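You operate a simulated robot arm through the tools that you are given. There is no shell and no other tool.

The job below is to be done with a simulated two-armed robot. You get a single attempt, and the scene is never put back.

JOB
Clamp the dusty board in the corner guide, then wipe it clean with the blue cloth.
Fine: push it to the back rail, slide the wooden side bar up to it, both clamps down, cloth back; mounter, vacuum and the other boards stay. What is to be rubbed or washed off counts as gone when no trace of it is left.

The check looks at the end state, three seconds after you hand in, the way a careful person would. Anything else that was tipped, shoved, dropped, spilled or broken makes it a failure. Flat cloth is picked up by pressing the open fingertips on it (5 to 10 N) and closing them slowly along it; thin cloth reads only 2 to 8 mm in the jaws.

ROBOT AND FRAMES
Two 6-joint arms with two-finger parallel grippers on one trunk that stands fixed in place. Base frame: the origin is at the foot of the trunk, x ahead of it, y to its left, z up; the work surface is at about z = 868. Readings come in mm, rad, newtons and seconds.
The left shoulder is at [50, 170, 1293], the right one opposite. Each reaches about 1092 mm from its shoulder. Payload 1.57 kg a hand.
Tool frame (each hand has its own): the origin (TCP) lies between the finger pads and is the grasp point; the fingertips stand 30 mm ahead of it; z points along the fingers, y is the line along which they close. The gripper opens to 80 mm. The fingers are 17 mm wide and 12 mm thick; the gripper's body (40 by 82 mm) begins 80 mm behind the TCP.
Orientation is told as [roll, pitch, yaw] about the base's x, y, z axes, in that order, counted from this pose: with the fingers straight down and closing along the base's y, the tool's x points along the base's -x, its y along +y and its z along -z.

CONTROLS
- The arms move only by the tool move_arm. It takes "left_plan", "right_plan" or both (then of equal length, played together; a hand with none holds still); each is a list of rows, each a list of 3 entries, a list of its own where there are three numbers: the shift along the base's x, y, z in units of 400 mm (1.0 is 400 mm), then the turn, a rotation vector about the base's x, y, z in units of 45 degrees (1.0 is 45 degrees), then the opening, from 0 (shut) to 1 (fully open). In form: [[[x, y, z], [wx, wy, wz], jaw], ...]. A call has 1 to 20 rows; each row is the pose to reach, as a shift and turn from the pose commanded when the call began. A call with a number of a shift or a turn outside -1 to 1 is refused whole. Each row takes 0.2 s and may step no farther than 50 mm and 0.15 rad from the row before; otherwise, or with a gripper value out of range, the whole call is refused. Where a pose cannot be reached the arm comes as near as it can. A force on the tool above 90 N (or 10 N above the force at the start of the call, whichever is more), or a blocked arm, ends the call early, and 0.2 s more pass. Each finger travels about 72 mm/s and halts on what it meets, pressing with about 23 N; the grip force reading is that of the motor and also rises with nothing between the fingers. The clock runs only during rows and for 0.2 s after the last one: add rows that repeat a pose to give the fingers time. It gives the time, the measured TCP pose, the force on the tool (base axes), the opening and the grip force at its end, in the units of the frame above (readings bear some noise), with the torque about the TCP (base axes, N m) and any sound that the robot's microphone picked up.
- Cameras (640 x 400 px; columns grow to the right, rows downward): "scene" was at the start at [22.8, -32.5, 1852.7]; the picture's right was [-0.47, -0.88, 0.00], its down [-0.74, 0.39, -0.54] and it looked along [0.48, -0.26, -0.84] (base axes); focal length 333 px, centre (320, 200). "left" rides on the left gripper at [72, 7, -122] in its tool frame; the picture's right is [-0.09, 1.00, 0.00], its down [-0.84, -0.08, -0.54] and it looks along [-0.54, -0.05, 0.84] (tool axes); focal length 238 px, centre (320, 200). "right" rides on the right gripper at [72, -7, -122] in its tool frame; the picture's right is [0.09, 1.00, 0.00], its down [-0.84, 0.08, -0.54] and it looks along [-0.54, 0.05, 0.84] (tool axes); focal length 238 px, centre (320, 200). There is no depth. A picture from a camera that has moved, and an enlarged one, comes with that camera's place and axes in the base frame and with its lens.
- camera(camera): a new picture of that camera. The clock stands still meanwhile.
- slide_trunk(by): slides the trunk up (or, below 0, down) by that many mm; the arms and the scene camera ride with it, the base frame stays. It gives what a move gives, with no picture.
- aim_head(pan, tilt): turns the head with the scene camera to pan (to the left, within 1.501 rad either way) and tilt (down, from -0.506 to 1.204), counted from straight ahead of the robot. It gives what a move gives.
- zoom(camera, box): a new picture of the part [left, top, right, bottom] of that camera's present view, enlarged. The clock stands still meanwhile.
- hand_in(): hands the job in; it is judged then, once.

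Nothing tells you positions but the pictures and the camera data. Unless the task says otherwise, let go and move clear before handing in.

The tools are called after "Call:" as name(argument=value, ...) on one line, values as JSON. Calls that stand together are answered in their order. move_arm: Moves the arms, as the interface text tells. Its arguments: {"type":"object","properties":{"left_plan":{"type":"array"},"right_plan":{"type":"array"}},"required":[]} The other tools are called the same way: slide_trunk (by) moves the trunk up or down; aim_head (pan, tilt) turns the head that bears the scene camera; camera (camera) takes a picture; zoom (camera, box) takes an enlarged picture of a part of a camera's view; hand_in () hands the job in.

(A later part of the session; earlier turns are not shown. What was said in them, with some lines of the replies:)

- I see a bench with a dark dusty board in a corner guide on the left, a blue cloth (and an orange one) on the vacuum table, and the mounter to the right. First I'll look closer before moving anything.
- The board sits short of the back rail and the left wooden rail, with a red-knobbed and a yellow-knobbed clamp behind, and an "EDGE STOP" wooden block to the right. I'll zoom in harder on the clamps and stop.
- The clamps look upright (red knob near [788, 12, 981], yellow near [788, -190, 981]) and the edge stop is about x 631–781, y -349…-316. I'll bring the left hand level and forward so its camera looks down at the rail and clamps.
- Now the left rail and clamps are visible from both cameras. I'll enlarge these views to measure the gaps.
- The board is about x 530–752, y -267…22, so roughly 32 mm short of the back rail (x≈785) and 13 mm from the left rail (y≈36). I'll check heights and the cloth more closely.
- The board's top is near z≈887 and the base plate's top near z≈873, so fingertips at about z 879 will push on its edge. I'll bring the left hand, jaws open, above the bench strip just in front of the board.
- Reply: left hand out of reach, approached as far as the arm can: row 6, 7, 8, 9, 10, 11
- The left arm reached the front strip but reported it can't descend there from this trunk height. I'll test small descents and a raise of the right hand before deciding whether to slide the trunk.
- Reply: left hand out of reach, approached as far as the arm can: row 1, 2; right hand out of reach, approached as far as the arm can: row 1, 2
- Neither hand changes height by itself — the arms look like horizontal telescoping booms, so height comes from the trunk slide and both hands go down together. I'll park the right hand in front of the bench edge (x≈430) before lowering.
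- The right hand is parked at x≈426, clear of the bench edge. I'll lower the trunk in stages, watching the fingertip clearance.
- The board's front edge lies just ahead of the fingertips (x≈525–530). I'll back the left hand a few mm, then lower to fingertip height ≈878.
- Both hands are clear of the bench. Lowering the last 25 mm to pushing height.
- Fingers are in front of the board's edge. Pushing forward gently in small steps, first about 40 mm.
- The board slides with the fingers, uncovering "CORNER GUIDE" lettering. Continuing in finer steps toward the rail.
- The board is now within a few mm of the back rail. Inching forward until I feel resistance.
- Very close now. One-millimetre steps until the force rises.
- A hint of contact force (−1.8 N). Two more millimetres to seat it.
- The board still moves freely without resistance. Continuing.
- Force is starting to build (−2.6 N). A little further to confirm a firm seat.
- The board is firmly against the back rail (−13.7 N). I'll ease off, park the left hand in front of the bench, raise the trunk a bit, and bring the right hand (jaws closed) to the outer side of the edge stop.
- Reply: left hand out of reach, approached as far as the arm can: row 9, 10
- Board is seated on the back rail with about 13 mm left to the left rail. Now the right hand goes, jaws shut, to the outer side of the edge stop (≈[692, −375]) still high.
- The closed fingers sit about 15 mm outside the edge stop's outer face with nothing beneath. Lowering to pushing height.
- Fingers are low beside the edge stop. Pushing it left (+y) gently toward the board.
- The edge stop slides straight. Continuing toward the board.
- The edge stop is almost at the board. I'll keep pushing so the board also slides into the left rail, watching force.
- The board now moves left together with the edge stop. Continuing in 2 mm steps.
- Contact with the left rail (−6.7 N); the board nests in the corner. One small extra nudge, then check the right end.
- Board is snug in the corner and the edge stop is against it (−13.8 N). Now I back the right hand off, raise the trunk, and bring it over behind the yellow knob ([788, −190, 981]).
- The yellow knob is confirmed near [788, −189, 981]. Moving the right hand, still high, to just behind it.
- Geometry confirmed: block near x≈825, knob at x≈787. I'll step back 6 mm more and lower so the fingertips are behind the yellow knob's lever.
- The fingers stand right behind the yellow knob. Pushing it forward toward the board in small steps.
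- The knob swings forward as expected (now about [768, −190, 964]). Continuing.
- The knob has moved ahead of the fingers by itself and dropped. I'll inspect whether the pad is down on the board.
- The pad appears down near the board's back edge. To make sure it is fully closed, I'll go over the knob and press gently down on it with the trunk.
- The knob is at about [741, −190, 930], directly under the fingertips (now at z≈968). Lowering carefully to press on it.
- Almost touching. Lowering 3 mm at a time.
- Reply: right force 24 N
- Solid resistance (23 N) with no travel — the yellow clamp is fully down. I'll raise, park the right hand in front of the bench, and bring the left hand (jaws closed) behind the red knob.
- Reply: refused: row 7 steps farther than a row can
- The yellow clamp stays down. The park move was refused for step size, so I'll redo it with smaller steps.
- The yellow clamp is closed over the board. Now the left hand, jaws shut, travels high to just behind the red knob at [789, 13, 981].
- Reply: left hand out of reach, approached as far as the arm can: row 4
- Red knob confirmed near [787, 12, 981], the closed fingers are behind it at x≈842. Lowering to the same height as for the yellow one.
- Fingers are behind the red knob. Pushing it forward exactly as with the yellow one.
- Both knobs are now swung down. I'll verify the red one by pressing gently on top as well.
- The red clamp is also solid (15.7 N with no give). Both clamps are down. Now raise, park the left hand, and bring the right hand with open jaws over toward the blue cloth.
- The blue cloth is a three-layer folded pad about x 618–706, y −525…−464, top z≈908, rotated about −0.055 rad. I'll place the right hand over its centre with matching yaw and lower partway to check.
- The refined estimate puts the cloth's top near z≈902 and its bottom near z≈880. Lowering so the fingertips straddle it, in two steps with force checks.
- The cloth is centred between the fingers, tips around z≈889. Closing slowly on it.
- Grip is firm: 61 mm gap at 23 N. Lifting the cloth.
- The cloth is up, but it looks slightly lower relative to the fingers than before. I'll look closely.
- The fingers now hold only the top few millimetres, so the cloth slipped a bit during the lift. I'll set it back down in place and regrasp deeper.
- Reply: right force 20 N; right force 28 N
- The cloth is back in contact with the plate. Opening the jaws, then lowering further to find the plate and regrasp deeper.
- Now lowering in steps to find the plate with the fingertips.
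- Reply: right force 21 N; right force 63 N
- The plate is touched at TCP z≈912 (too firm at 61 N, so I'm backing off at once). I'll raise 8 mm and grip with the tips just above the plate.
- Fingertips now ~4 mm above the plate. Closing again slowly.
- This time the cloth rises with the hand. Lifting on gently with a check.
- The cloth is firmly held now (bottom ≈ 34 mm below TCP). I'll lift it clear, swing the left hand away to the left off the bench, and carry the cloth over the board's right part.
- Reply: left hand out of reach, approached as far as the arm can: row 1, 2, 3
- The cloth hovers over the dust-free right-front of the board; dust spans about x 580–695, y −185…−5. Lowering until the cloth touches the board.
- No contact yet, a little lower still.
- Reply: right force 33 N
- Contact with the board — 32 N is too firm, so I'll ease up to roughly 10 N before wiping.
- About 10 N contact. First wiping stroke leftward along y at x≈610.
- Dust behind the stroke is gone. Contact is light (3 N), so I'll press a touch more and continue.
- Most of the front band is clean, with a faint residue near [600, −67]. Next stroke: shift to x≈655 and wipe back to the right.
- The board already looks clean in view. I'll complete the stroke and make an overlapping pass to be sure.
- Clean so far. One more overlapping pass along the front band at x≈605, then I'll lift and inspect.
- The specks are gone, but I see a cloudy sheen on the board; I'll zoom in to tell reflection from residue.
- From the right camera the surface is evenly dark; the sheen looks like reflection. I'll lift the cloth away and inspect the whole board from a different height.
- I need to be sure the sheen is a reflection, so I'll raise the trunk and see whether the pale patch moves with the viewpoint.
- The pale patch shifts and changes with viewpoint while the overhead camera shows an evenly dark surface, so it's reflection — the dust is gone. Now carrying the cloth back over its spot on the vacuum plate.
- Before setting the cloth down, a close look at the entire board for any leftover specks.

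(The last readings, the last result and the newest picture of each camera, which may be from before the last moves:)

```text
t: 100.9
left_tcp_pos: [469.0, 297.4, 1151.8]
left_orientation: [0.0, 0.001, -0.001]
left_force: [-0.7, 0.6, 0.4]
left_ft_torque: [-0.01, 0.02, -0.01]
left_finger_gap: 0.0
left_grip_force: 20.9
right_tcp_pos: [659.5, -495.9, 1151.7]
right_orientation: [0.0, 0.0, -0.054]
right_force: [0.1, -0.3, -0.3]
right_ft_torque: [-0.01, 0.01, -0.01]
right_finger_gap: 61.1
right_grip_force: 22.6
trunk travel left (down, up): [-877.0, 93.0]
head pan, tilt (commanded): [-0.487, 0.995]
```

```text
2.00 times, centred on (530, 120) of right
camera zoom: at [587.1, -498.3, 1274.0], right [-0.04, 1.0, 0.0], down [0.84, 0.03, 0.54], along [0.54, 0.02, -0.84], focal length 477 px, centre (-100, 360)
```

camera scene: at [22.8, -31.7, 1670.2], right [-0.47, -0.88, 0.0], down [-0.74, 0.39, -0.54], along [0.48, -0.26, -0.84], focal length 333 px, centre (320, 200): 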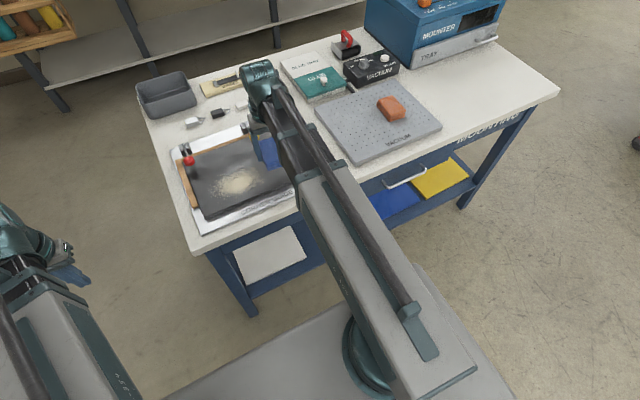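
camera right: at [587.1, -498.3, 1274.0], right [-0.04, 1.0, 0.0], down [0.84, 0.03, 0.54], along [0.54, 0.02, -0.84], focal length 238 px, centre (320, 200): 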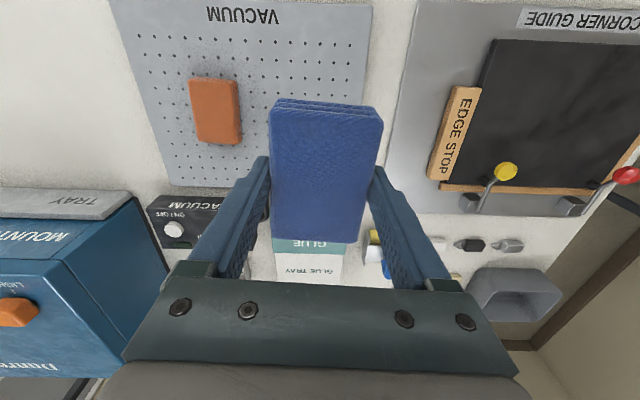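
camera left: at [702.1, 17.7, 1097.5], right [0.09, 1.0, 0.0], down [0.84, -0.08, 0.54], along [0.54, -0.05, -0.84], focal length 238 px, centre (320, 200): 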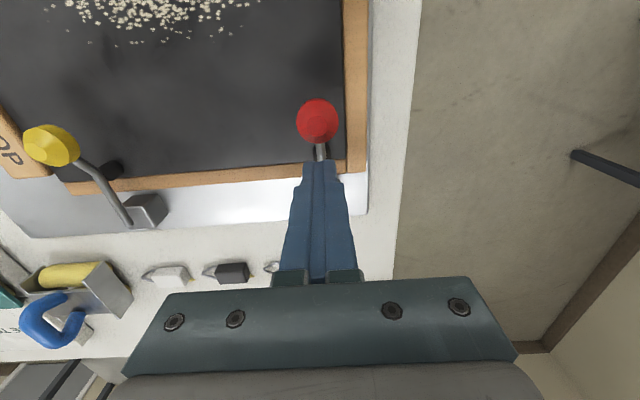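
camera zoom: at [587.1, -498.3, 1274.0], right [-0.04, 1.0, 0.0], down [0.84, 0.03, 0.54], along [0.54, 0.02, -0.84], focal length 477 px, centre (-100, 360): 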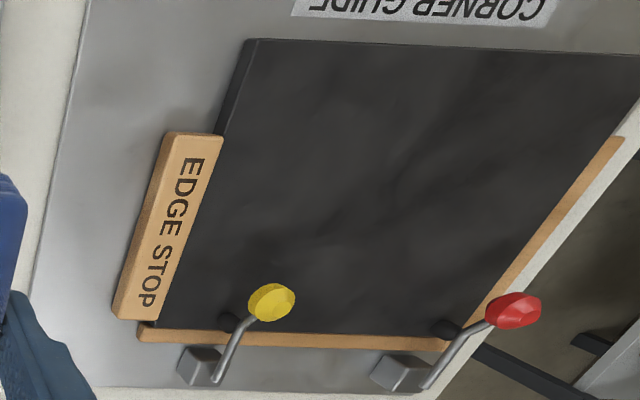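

The board is clean and clamped. Lowering the cloth back to the vacuum plate.

Call:
slide_trunk(by=-215)

Call:
camera(camera="right")

Call:
slide_trunk(by=-10)

Call:
slide_trunk(by=-4)

Call:
slide_trunk(by=-2)

```text
t: 103.2
left_tcp_pos: [468.4, 299.6, 937.4]
left_orientation: [-0.002, 0.003, 0.0]
left_force: [-0.3, 0.1, 0.2]
left_ft_torque: [-0.02, 0.0, 0.03]
left_finger_gap: 0.2
left_grip_force: 21.4
right_tcp_pos: [658.8, -493.9, 937.1]
right_orientation: [0.0, 0.001, -0.056]
right_force: [-0.4, 0.0, -1.1]
right_ft_torque: [0.04, 0.0, 0.0]
right_finger_gap: 61.0
right_grip_force: 23.4
trunk travel left (down, up): [-662.0, 308.0]
head pan, tilt (commanded): [-0.487, 0.995]
```

```text
taken
camera right: at [586.4, -497.3, 1059.4], right [-0.04, 1.0, 0.0], down [0.84, 0.03, 0.54], along [0.54, 0.02, -0.84], focal length 238 px, centre (320, 200)
```

right: 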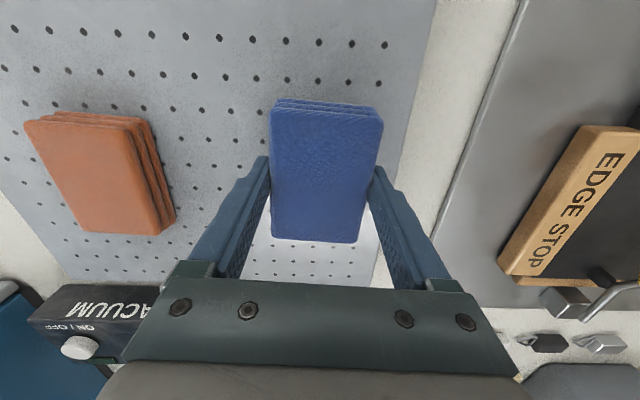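

```text
t: 103.7
left_tcp_pos: [469.4, 299.8, 926.9]
left_orientation: [-0.001, 0.0, 0.0]
left_force: [0.3, -0.6, -0.1]
left_ft_torque: [0.01, 0.0, -0.01]
left_finger_gap: 0.1
left_grip_force: 21.4
right_tcp_pos: [658.2, -493.9, 926.5]
right_orientation: [0.0, 0.0, -0.056]
right_force: [-0.4, 0.3, -1.3]
right_ft_torque: [0.0, -0.03, -0.03]
right_finger_gap: 60.9
right_grip_force: 23.2
trunk travel left (down, up): [-652.0, 318.0]
head pan, tilt (commanded): [-0.487, 0.995]
```

```text
t: 104.3
left_tcp_pos: [468.2, 299.5, 921.8]
left_orientation: [-0.002, 0.002, -0.001]
left_force: [0.0, 0.0, 0.8]
left_ft_torque: [-0.01, 0.03, 0.01]
left_finger_gap: 0.1
left_grip_force: 21.6
right_tcp_pos: [658.8, -494.2, 923.7]
right_orientation: [-0.001, 0.0, -0.055]
right_force: [0.3, -0.2, -1.1]
right_ft_torque: [0.0, -0.01, 0.0]
right_finger_gap: 61.1
right_grip_force: 22.8
trunk travel left (down, up): [-648.0, 322.0]
head pan, tilt (commanded): [-0.487, 0.995]
```

```text
t: 104.8
left_tcp_pos: [467.2, 301.0, 920.9]
left_orientation: [-0.002, 0.002, -0.001]
left_force: [-1.4, 0.1, 0.1]
left_ft_torque: [0.03, -0.01, -0.02]
left_finger_gap: 0.0
left_grip_force: 22.1
right_tcp_pos: [658.7, -495.0, 921.1]
right_orientation: [0.0, 0.0, -0.055]
right_force: [-0.7, -0.7, -0.2]
right_ft_torque: [0.03, -0.02, -0.01]
right_finger_gap: 61.1
right_grip_force: 23.1
trunk travel left (down, up): [-646.0, 324.0]
head pan, tilt (commanded): [-0.487, 0.995]
```

Position matches within 1–2 mm; I'll correct x by +1.5 mm and continue down to contact.

Call:
move_arm(right_plan=[[[0.004, 0.001, 0], [0, 0, 0], 0.3]])

Call:
slide_trunk(by=-2)

Call:
slide_trunk(by=-1.5)

Call:
slide_trunk(by=-1)

```text
t: 105.2
left_tcp_pos: [468.5, 299.4, 921.1]
left_orientation: [-0.002, 0.001, 0.001]
left_force: [-0.2, -0.1, 0.2]
left_ft_torque: [-0.02, -0.02, 0.01]
left_finger_gap: 0.0
left_grip_force: 21.1
right_tcp_pos: [661.1, -493.9, 920.9]
right_orientation: [0.001, 0.0, -0.056]
right_force: [0.5, 0.0, 0.1]
right_ft_torque: [-0.01, -0.01, 0.01]
right_finger_gap: 61.2
right_grip_force: 23.1
trunk travel left (down, up): [-646.0, 324.0]
head pan, tilt (commanded): [-0.487, 0.995]
```

```text
t: 105.7
left_tcp_pos: [469.0, 299.2, 918.4]
left_orientation: [-0.002, 0.002, -0.001]
left_force: [0.0, 0.1, 0.6]
left_ft_torque: [-0.02, -0.03, 0.04]
left_finger_gap: 0.0
left_grip_force: 20.9
right_tcp_pos: [661.2, -494.0, 919.1]
right_orientation: [0.0, 0.002, -0.054]
right_force: [0.1, 1.2, 0.0]
right_ft_torque: [0.02, 0.02, 0.01]
right_finger_gap: 61.0
right_grip_force: 23.4
trunk travel left (down, up): [-644.0, 326.0]
head pan, tilt (commanded): [-0.487, 0.995]
```

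```text
t: 106.2
left_tcp_pos: [468.9, 298.9, 918.4]
left_orientation: [-0.002, 0.002, 0.001]
left_force: [-0.1, -0.2, 0.4]
left_ft_torque: [-0.01, 0.0, 0.0]
left_finger_gap: 0.2
left_grip_force: 21.2
right_tcp_pos: [660.5, -493.1, 916.3]
right_orientation: [0.0, -0.001, -0.056]
right_force: [-0.3, 0.5, -0.4]
right_ft_torque: [0.01, 0.06, 0.01]
right_finger_gap: 60.9
right_grip_force: 23.0
trunk travel left (down, up): [-642.0, 328.0]
head pan, tilt (commanded): [-0.487, 0.995]
```

```text
t: 106.7
left_tcp_pos: [468.6, 299.6, 916.5]
left_orientation: [-0.001, 0.003, 0.002]
left_force: [-0.1, -0.2, 0.8]
left_ft_torque: [0.02, -0.02, 0.0]
left_finger_gap: 0.0
left_grip_force: 21.9
right_tcp_pos: [661.8, -494.7, 917.1]
right_orientation: [0.0, 0.001, -0.055]
right_force: [-0.2, -0.8, 0.2]
right_ft_torque: [0.02, 0.01, 0.01]
right_finger_gap: 61.0
right_grip_force: 23.0
trunk travel left (down, up): [-641.0, 329.0]
head pan, tilt (commanded): [-0.487, 0.995]
```

Call:
slide_trunk(by=-1)

Call:
slide_trunk(by=-0.7)

```text
t: 107.2
left_tcp_pos: [469.0, 299.8, 915.0]
left_orientation: [-0.003, 0.002, -0.002]
left_force: [1.4, 0.0, -0.5]
left_ft_torque: [-0.02, -0.02, -0.04]
left_finger_gap: 0.0
left_grip_force: 21.3
right_tcp_pos: [660.6, -493.6, 914.8]
right_orientation: [0.0, 0.001, -0.055]
right_force: [-0.6, -0.6, -0.7]
right_ft_torque: [0.02, -0.02, -0.01]
right_finger_gap: 61.4
right_grip_force: 22.9
trunk travel left (down, up): [-640.0, 330.0]
head pan, tilt (commanded): [-0.487, 0.995]
```

```text
t: 107.8
left_tcp_pos: [466.8, 300.0, 914.3]
left_orientation: [-0.003, 0.003, 0.0]
left_force: [0.0, 0.3, 0.3]
left_ft_torque: [0.0, 0.02, 0.01]
left_finger_gap: 0.0
left_grip_force: 21.7
right_tcp_pos: [660.8, -493.7, 913.6]
right_orientation: [-0.001, 0.0, -0.056]
right_force: [1.3, -1.5, 5.8]
right_ft_torque: [0.0, -0.04, 0.03]
right_finger_gap: 61.0
right_grip_force: 23.0
trunk travel left (down, up): [-640.0, 330.0]
head pan, tilt (commanded): [-0.487, 0.995]
```

The cloth rests on the plate (5.8 N). Opening the jaws slowly and then raising.

Call:
move_arm(right_plan=[[[0, 0, 0], [0, 0, 0], 0.7], [[0, 0, 0], [0, 0, 0], 0.78], [[0, 0, 0], [0, 0, 0], 0.85], [[0, 0, 0], [0, 0, 0], 0.92], [[0, 0, 0], [0, 0, 0], 1], [[0, 0, 0], [0, 0, 0], 1], [[0, 0, 0], [0, 0, 0], 1]])

Call:
camera(camera="right")

```text
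t: 109.3
left_tcp_pos: [469.4, 298.9, 915.0]
left_orientation: [-0.001, 0.0, 0.0]
left_force: [-0.3, -0.5, -0.1]
left_ft_torque: [-0.01, 0.01, 0.0]
left_finger_gap: 0.0
left_grip_force: 21.3
right_tcp_pos: [661.2, -494.0, 914.7]
right_orientation: [0.002, 0.0, -0.056]
right_force: [0.3, 0.8, 0.0]
right_ft_torque: [-0.03, 0.04, -0.02]
right_finger_gap: 80.1
right_grip_force: 0.0
trunk travel left (down, up): [-640.0, 330.0]
head pan, tilt (commanded): [-0.487, 0.995]
```

```text
taken
camera right: at [588.2, -496.8, 1037.1], right [-0.04, 1.0, 0.0], down [0.84, 0.03, 0.54], along [0.54, 0.02, -0.84], focal length 238 px, centre (320, 200)
```

right: 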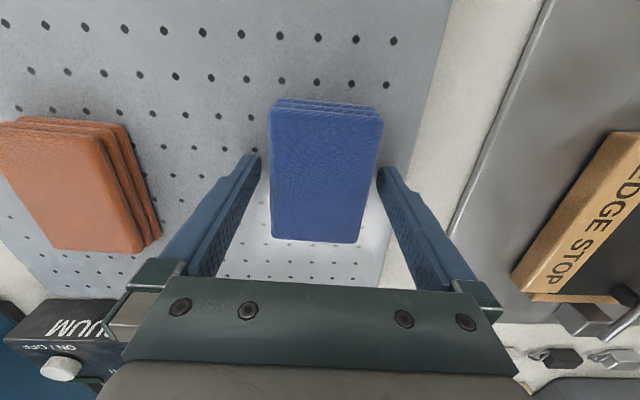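

Released cleanly. Raising both hands well clear, then comparing against the original picture.

Call:
slide_trunk(by=25)

Call:
slide_trunk(by=134)

Call:
move_arm(right_plan=[[[-0.07, -0.003, 0], [0, 0, 0.035], 1], [[-0.141, -0.006, 0], [0, 0, 0.07], 1]])

Call:
camera(camera="right")

Call:
zoom(camera="right", box=[260, 100, 380, 210])

```text
t: 110.1
left_tcp_pos: [468.4, 299.0, 940.4]
left_orientation: [-0.002, 0.001, 0.001]
left_force: [0.1, 0.0, -0.9]
left_ft_torque: [0.0, -0.01, 0.01]
left_finger_gap: 0.3
left_grip_force: 21.1
right_tcp_pos: [660.2, -493.1, 939.7]
right_orientation: [-0.001, -0.001, -0.057]
right_force: [0.4, 0.4, -0.1]
right_ft_torque: [-0.02, 0.01, 0.0]
right_finger_gap: 79.9
right_grip_force: 0.0
trunk travel left (down, up): [-665.0, 305.0]
head pan, tilt (commanded): [-0.487, 0.995]
```

```text
t: 111.7
left_tcp_pos: [469.0, 299.9, 1072.8]
left_orientation: [-0.002, 0.001, -0.001]
left_force: [-0.6, 0.0, -0.4]
left_ft_torque: [0.0, 0.0, -0.01]
left_finger_gap: 0.0
left_grip_force: 21.3
right_tcp_pos: [660.9, -493.7, 1072.9]
right_orientation: [-0.002, 0.0, -0.057]
right_force: [-0.6, -0.5, 0.0]
right_ft_torque: [0.0, 0.01, -0.02]
right_finger_gap: 80.1
right_grip_force: 0.0
trunk travel left (down, up): [-799.0, 171.0]
head pan, tilt (commanded): [-0.487, 0.995]
```

```text
t: 112.3
left_tcp_pos: [468.1, 300.0, 1075.0]
left_orientation: [-0.003, 0.003, 0.0]
left_force: [0.7, -0.9, -0.7]
left_ft_torque: [0.0, 0.0, 0.01]
left_finger_gap: 0.0
left_grip_force: 21.1
right_tcp_pos: [604.0, -497.3, 1073.6]
right_orientation: [0.0, 0.0, 0.0]
right_force: [-0.5, -0.5, 0.4]
right_ft_torque: [-0.02, 0.01, 0.0]
right_finger_gap: 80.2
right_grip_force: 0.0
trunk travel left (down, up): [-799.0, 171.0]
head pan, tilt (commanded): [-0.487, 0.995]
```

```text
taken
camera right: at [531.8, -502.7, 1196.3], right [-0.09, 1.0, 0.0], down [0.84, 0.08, 0.54], along [0.54, 0.05, -0.84], focal length 238 px, centre (320, 200)
```

right: 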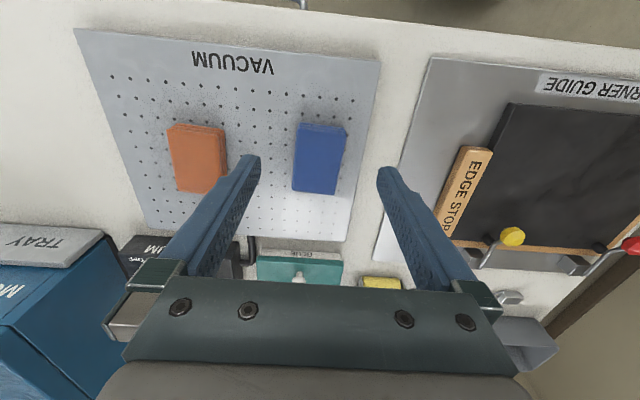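

```text
3.64 times, centred on (320, 155) of right
camera zoom: at [531.8, -502.7, 1196.3], right [-0.09, 1.0, 0.0], down [0.84, 0.08, 0.54], along [0.54, 0.05, -0.84], focal length 867 px, centre (320, 364)
```

zoom: 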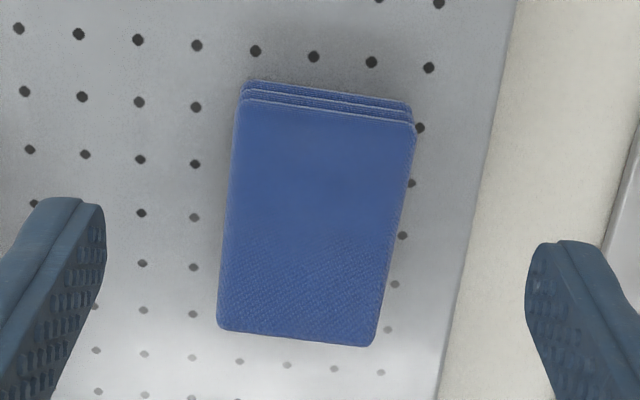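

The cloth is back in exactly its original spot relative to the plate holes. Parking the right hand in front of the bench, then a final inspection of guide, clamps, and board.

Call:
move_arm(right_plan=[[[-0.055, 0.025, 0], [0, 0, 0], 1], [[-0.11, 0.05, 0], [0, 0, 0], 1], [[-0.165, 0.075, 0], [0, 0, 0], 1], [[-0.22, 0.1, 0], [0, 0, 0], 1], [[-0.275, 0.125, 0], [0, 0, 0], 1], [[-0.33, 0.15, 0], [0, 0, 0], 1], [[-0.385, 0.175, 0], [0, 0, 0], 1], [[-0.44, 0.195, 0], [0, 0, 0], 1]])

Call:
camera(camera="scene")

Call:
zoom(camera="scene", box=[170, 120, 340, 250])

Call:
zoom(camera="scene", box=[240, 125, 320, 190])

Call:
zoom(camera="scene", box=[175, 140, 255, 190])

```text
t: 114.1
left_tcp_pos: [468.5, 298.8, 1073.5]
left_orientation: [-0.002, 0.002, -0.001]
left_force: [-0.5, 0.2, 0.2]
left_ft_torque: [0.02, 0.03, 0.02]
left_finger_gap: 0.1
left_grip_force: 21.2
right_tcp_pos: [428.5, -417.2, 1074.3]
right_orientation: [0.0, 0.001, 0.0]
right_force: [-0.8, -0.3, 0.5]
right_ft_torque: [-0.02, 0.03, 0.01]
right_finger_gap: 80.2
right_grip_force: 0.1
trunk travel left (down, up): [-799.0, 171.0]
head pan, tilt (commanded): [-0.487, 0.995]
```

```text
taken
camera scene: at [22.4, -32.2, 1742.9], right [-0.47, -0.88, 0.0], down [-0.74, 0.39, -0.54], along [0.48, -0.26, -0.84], focal length 333 px, centre (320, 200)
```

scene: 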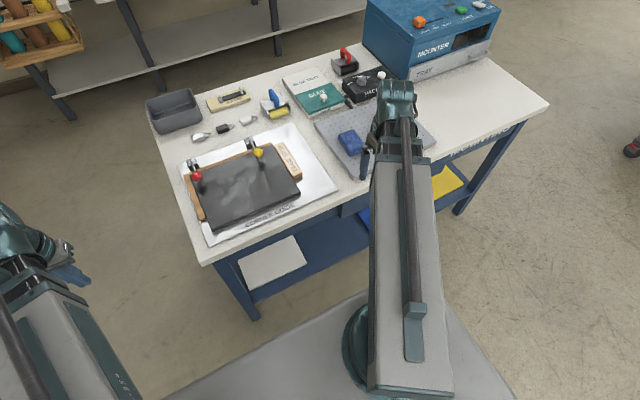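

```text
3.08 times, centred on (255, 185) of scene
camera zoom: at [22.4, -32.2, 1742.9], right [-0.47, -0.88, 0.0], down [-0.74, 0.39, -0.54], along [0.48, -0.26, -0.84], focal length 1024 px, centre (520, 246)
```

zoom: 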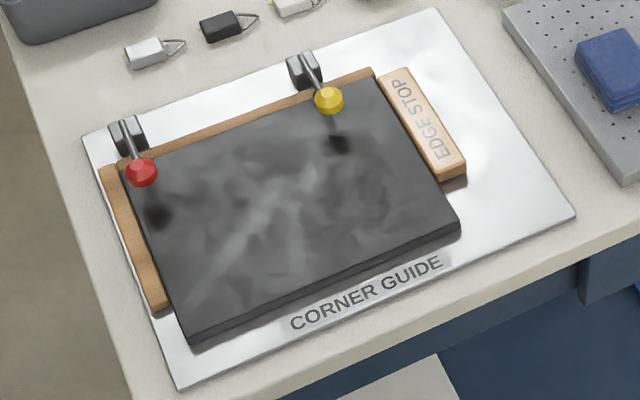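

```text
6.15 times, centred on (280, 158) of scene
camera zoom: at [22.4, -32.2, 1742.9], right [-0.47, -0.88, 0.0], down [-0.74, 0.39, -0.54], along [0.48, -0.26, -0.84], focal length 2048 px, centre (566, 462)
```

zoom: 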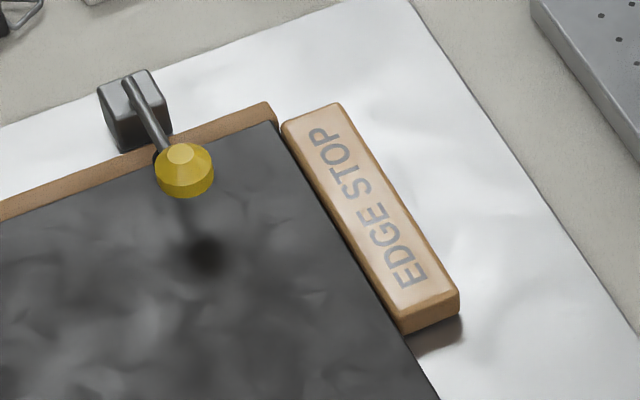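

```text
8.00 times, centred on (215, 165) of scene
camera zoom: at [22.4, -32.2, 1742.9], right [-0.47, -0.88, 0.0], down [-0.74, 0.39, -0.54], along [0.48, -0.26, -0.84], focal length 2663 px, centre (1160, 480)
```

zoom: 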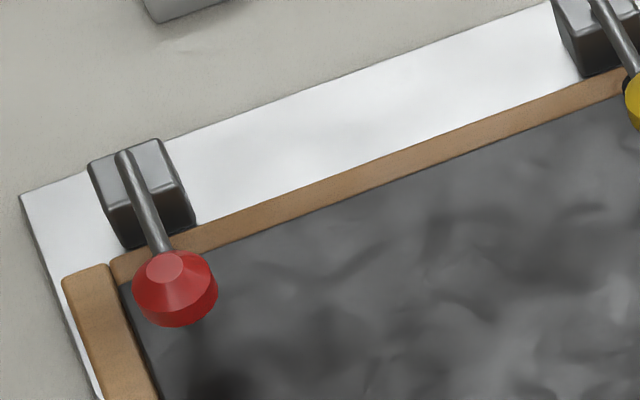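

Everything sits right: board in the corner, edge stop against it, both clamps down, cloth back. One last straight-down look at the board surface with the right-hand camera to rule out faint residue.

Call:
move_arm(right_plan=[[[0.066, 0.1, 0], [0, 0, 0], 1], [[0.132, 0.2, 0], [0, 0, 0], 1], [[0.198, 0.3, 0], [0, 0, 0], 1], [[0.264, 0.4, 0], [0, 0, 0], 1], [[0.33, 0.5, 0], [0, 0, 0], 1], [[0.33, 0.6, 0], [0, 0, 0], 1], [[0.33, 0.7, 0], [0, 0, 0], 1]])

Call:
camera(camera="right")

Call:
zoom(camera="right", box=[200, 60, 440, 290])

```text
t: 115.7
left_tcp_pos: [469.3, 299.6, 1072.8]
left_orientation: [-0.001, 0.002, -0.001]
left_force: [-0.1, 0.0, 0.8]
left_ft_torque: [0.01, 0.01, 0.03]
left_finger_gap: 0.0
left_grip_force: 21.5
right_tcp_pos: [560.4, -138.6, 1073.2]
right_orientation: [0.0, -0.002, -0.002]
right_force: [-0.6, -0.4, 0.2]
right_ft_torque: [-0.01, 0.0, 0.01]
right_finger_gap: 80.2
right_grip_force: 0.1
trunk travel left (down, up): [-799.0, 171.0]
head pan, tilt (commanded): [-0.487, 0.995]
```

```text
taken
camera right: at [488.1, -145.6, 1196.2], right [-0.09, 1.0, 0.0], down [0.84, 0.08, 0.54], along [0.54, 0.05, -0.84], focal length 238 px, centre (320, 200)
```

right: 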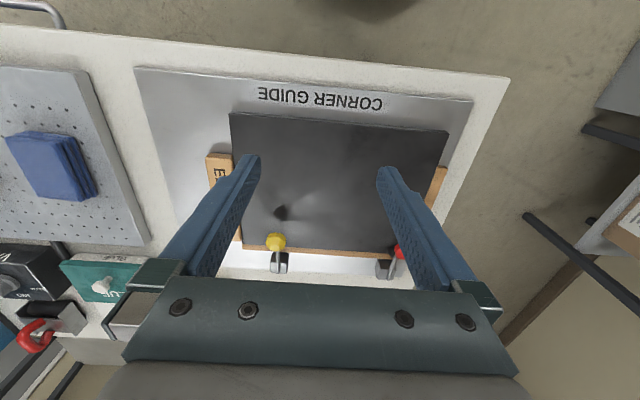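

```text
1.74 times, centred on (320, 175) of right
camera zoom: at [488.1, -145.6, 1196.2], right [-0.09, 1.0, 0.0], down [0.84, 0.08, 0.54], along [0.54, 0.05, -0.84], focal length 414 px, centre (320, 244)
```

zoom: 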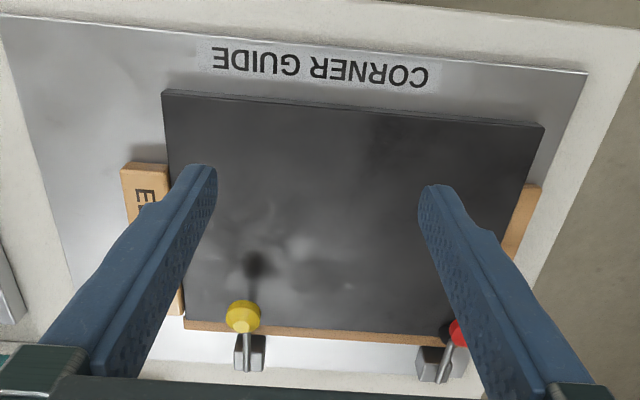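

The board is uniformly clean and the highlight has moved elsewhere, confirming it was only gloss. Moving the right hand back clear of the bench and taking a last overall picture.

Call:
move_arm(right_plan=[[[0, -0.1, 0], [0, 0, 0], 1], [[0, -0.2, 0], [0, 0, 0], 1], [[-0.066, -0.3, 0], [0, 0, 0], 1], [[-0.132, -0.4, 0], [0, 0, 0], 1], [[-0.198, -0.5, 0], [0, 0, 0], 1], [[-0.264, -0.6, 0], [0, 0, 0], 1], [[-0.33, -0.7, 0], [0, 0, 0], 1], [[-0.33, -0.7, 0], [0, 0, 0], 1]])

Call:
slide_trunk(by=100)

Call:
camera(camera="scene")

Call:
camera(camera="right")

```text
t: 117.5
left_tcp_pos: [467.7, 298.6, 1072.6]
left_orientation: [-0.001, 0.003, 0.0]
left_force: [0.9, 0.1, 0.8]
left_ft_torque: [-0.01, -0.02, -0.02]
left_finger_gap: 0.3
left_grip_force: 21.5
right_tcp_pos: [430.1, -417.9, 1071.9]
right_orientation: [-0.001, -0.002, 0.0]
right_force: [-0.5, 0.7, 0.5]
right_ft_torque: [0.01, 0.03, -0.02]
right_finger_gap: 80.0
right_grip_force: 0.0
trunk travel left (down, up): [-799.0, 171.0]
head pan, tilt (commanded): [-0.487, 0.995]
```

```text
t: 118.8
left_tcp_pos: [468.3, 298.5, 1173.2]
left_orientation: [-0.001, 0.001, 0.0]
left_force: [0.4, -0.2, 1.4]
left_ft_torque: [-0.02, 0.0, 0.02]
left_finger_gap: 0.0
left_grip_force: 21.4
right_tcp_pos: [429.8, -418.8, 1173.5]
right_orientation: [0.0, 0.0, -0.001]
right_force: [-0.3, 0.2, 0.3]
right_ft_torque: [0.03, 0.02, 0.0]
right_finger_gap: 80.2
right_grip_force: 0.0
trunk travel left (down, up): [-899.0, 71.0]
head pan, tilt (commanded): [-0.487, 0.995]
```

```text
taken
camera scene: at [22.9, -32.4, 1842.8], right [-0.47, -0.88, 0.0], down [-0.74, 0.39, -0.54], along [0.48, -0.26, -0.84], focal length 333 px, centre (320, 200)
```

scene: 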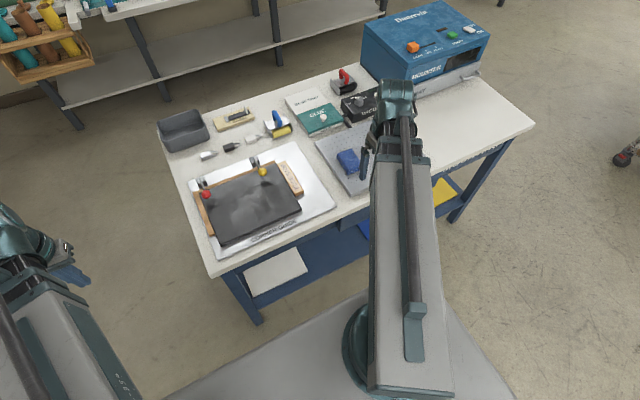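

```text
taken
camera right: at [357.5, -425.4, 1296.1], right [-0.09, 1.0, 0.0], down [0.84, 0.08, 0.54], along [0.54, 0.05, -0.84], focal length 238 px, centre (320, 200)
```

right: 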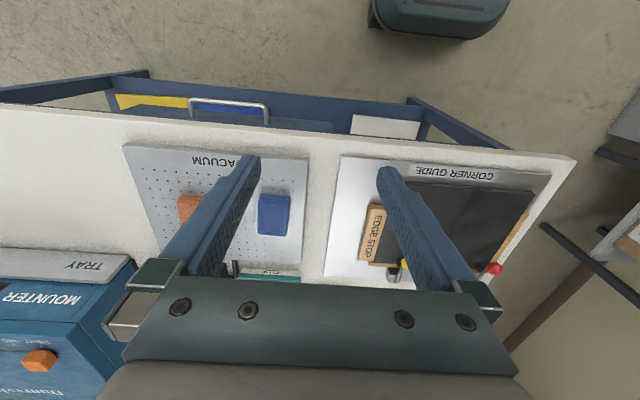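

The board is tight in the corner guide with the edge stop against it and both clamps down. The dust is gone and the blue cloth is back in its place. The mounter, vacuum and other boards look unmoved, and both hands are clear, so I'm handing in.

Call:
hand_in()

```text
The job is handed in.
```

The dusty board is clamped in the corner guide and wiped clean, and the job is handed in; I haven't seen the check's verdict.

- **Board and guide:** The board is tight against the back rail, and I also pushed it against the left rail. The wooden edge stop is up against its right side.
- **Clamps:** Both the red and yellow clamps are down. I pressed on each knob and neither moved.
- **Wiping:** The dust is gone. I checked from several viewpoints and saw only a moving reflection on the surface, no specks.
- **Cloth:** The blue cloth is back in its original spot on the vacuum plate, within about a millimetre. On the first lift it slipped in the fingers, so I set it down and gripped it lower.
- **Everything else:** The mounter, vacuum and other boards look unmoved in the final pictures. While finding the vacuum plate I pressed on it with about 60 N, but I saw no sign that it shifted.

Both hands were empty and clear of the bench at hand-in.
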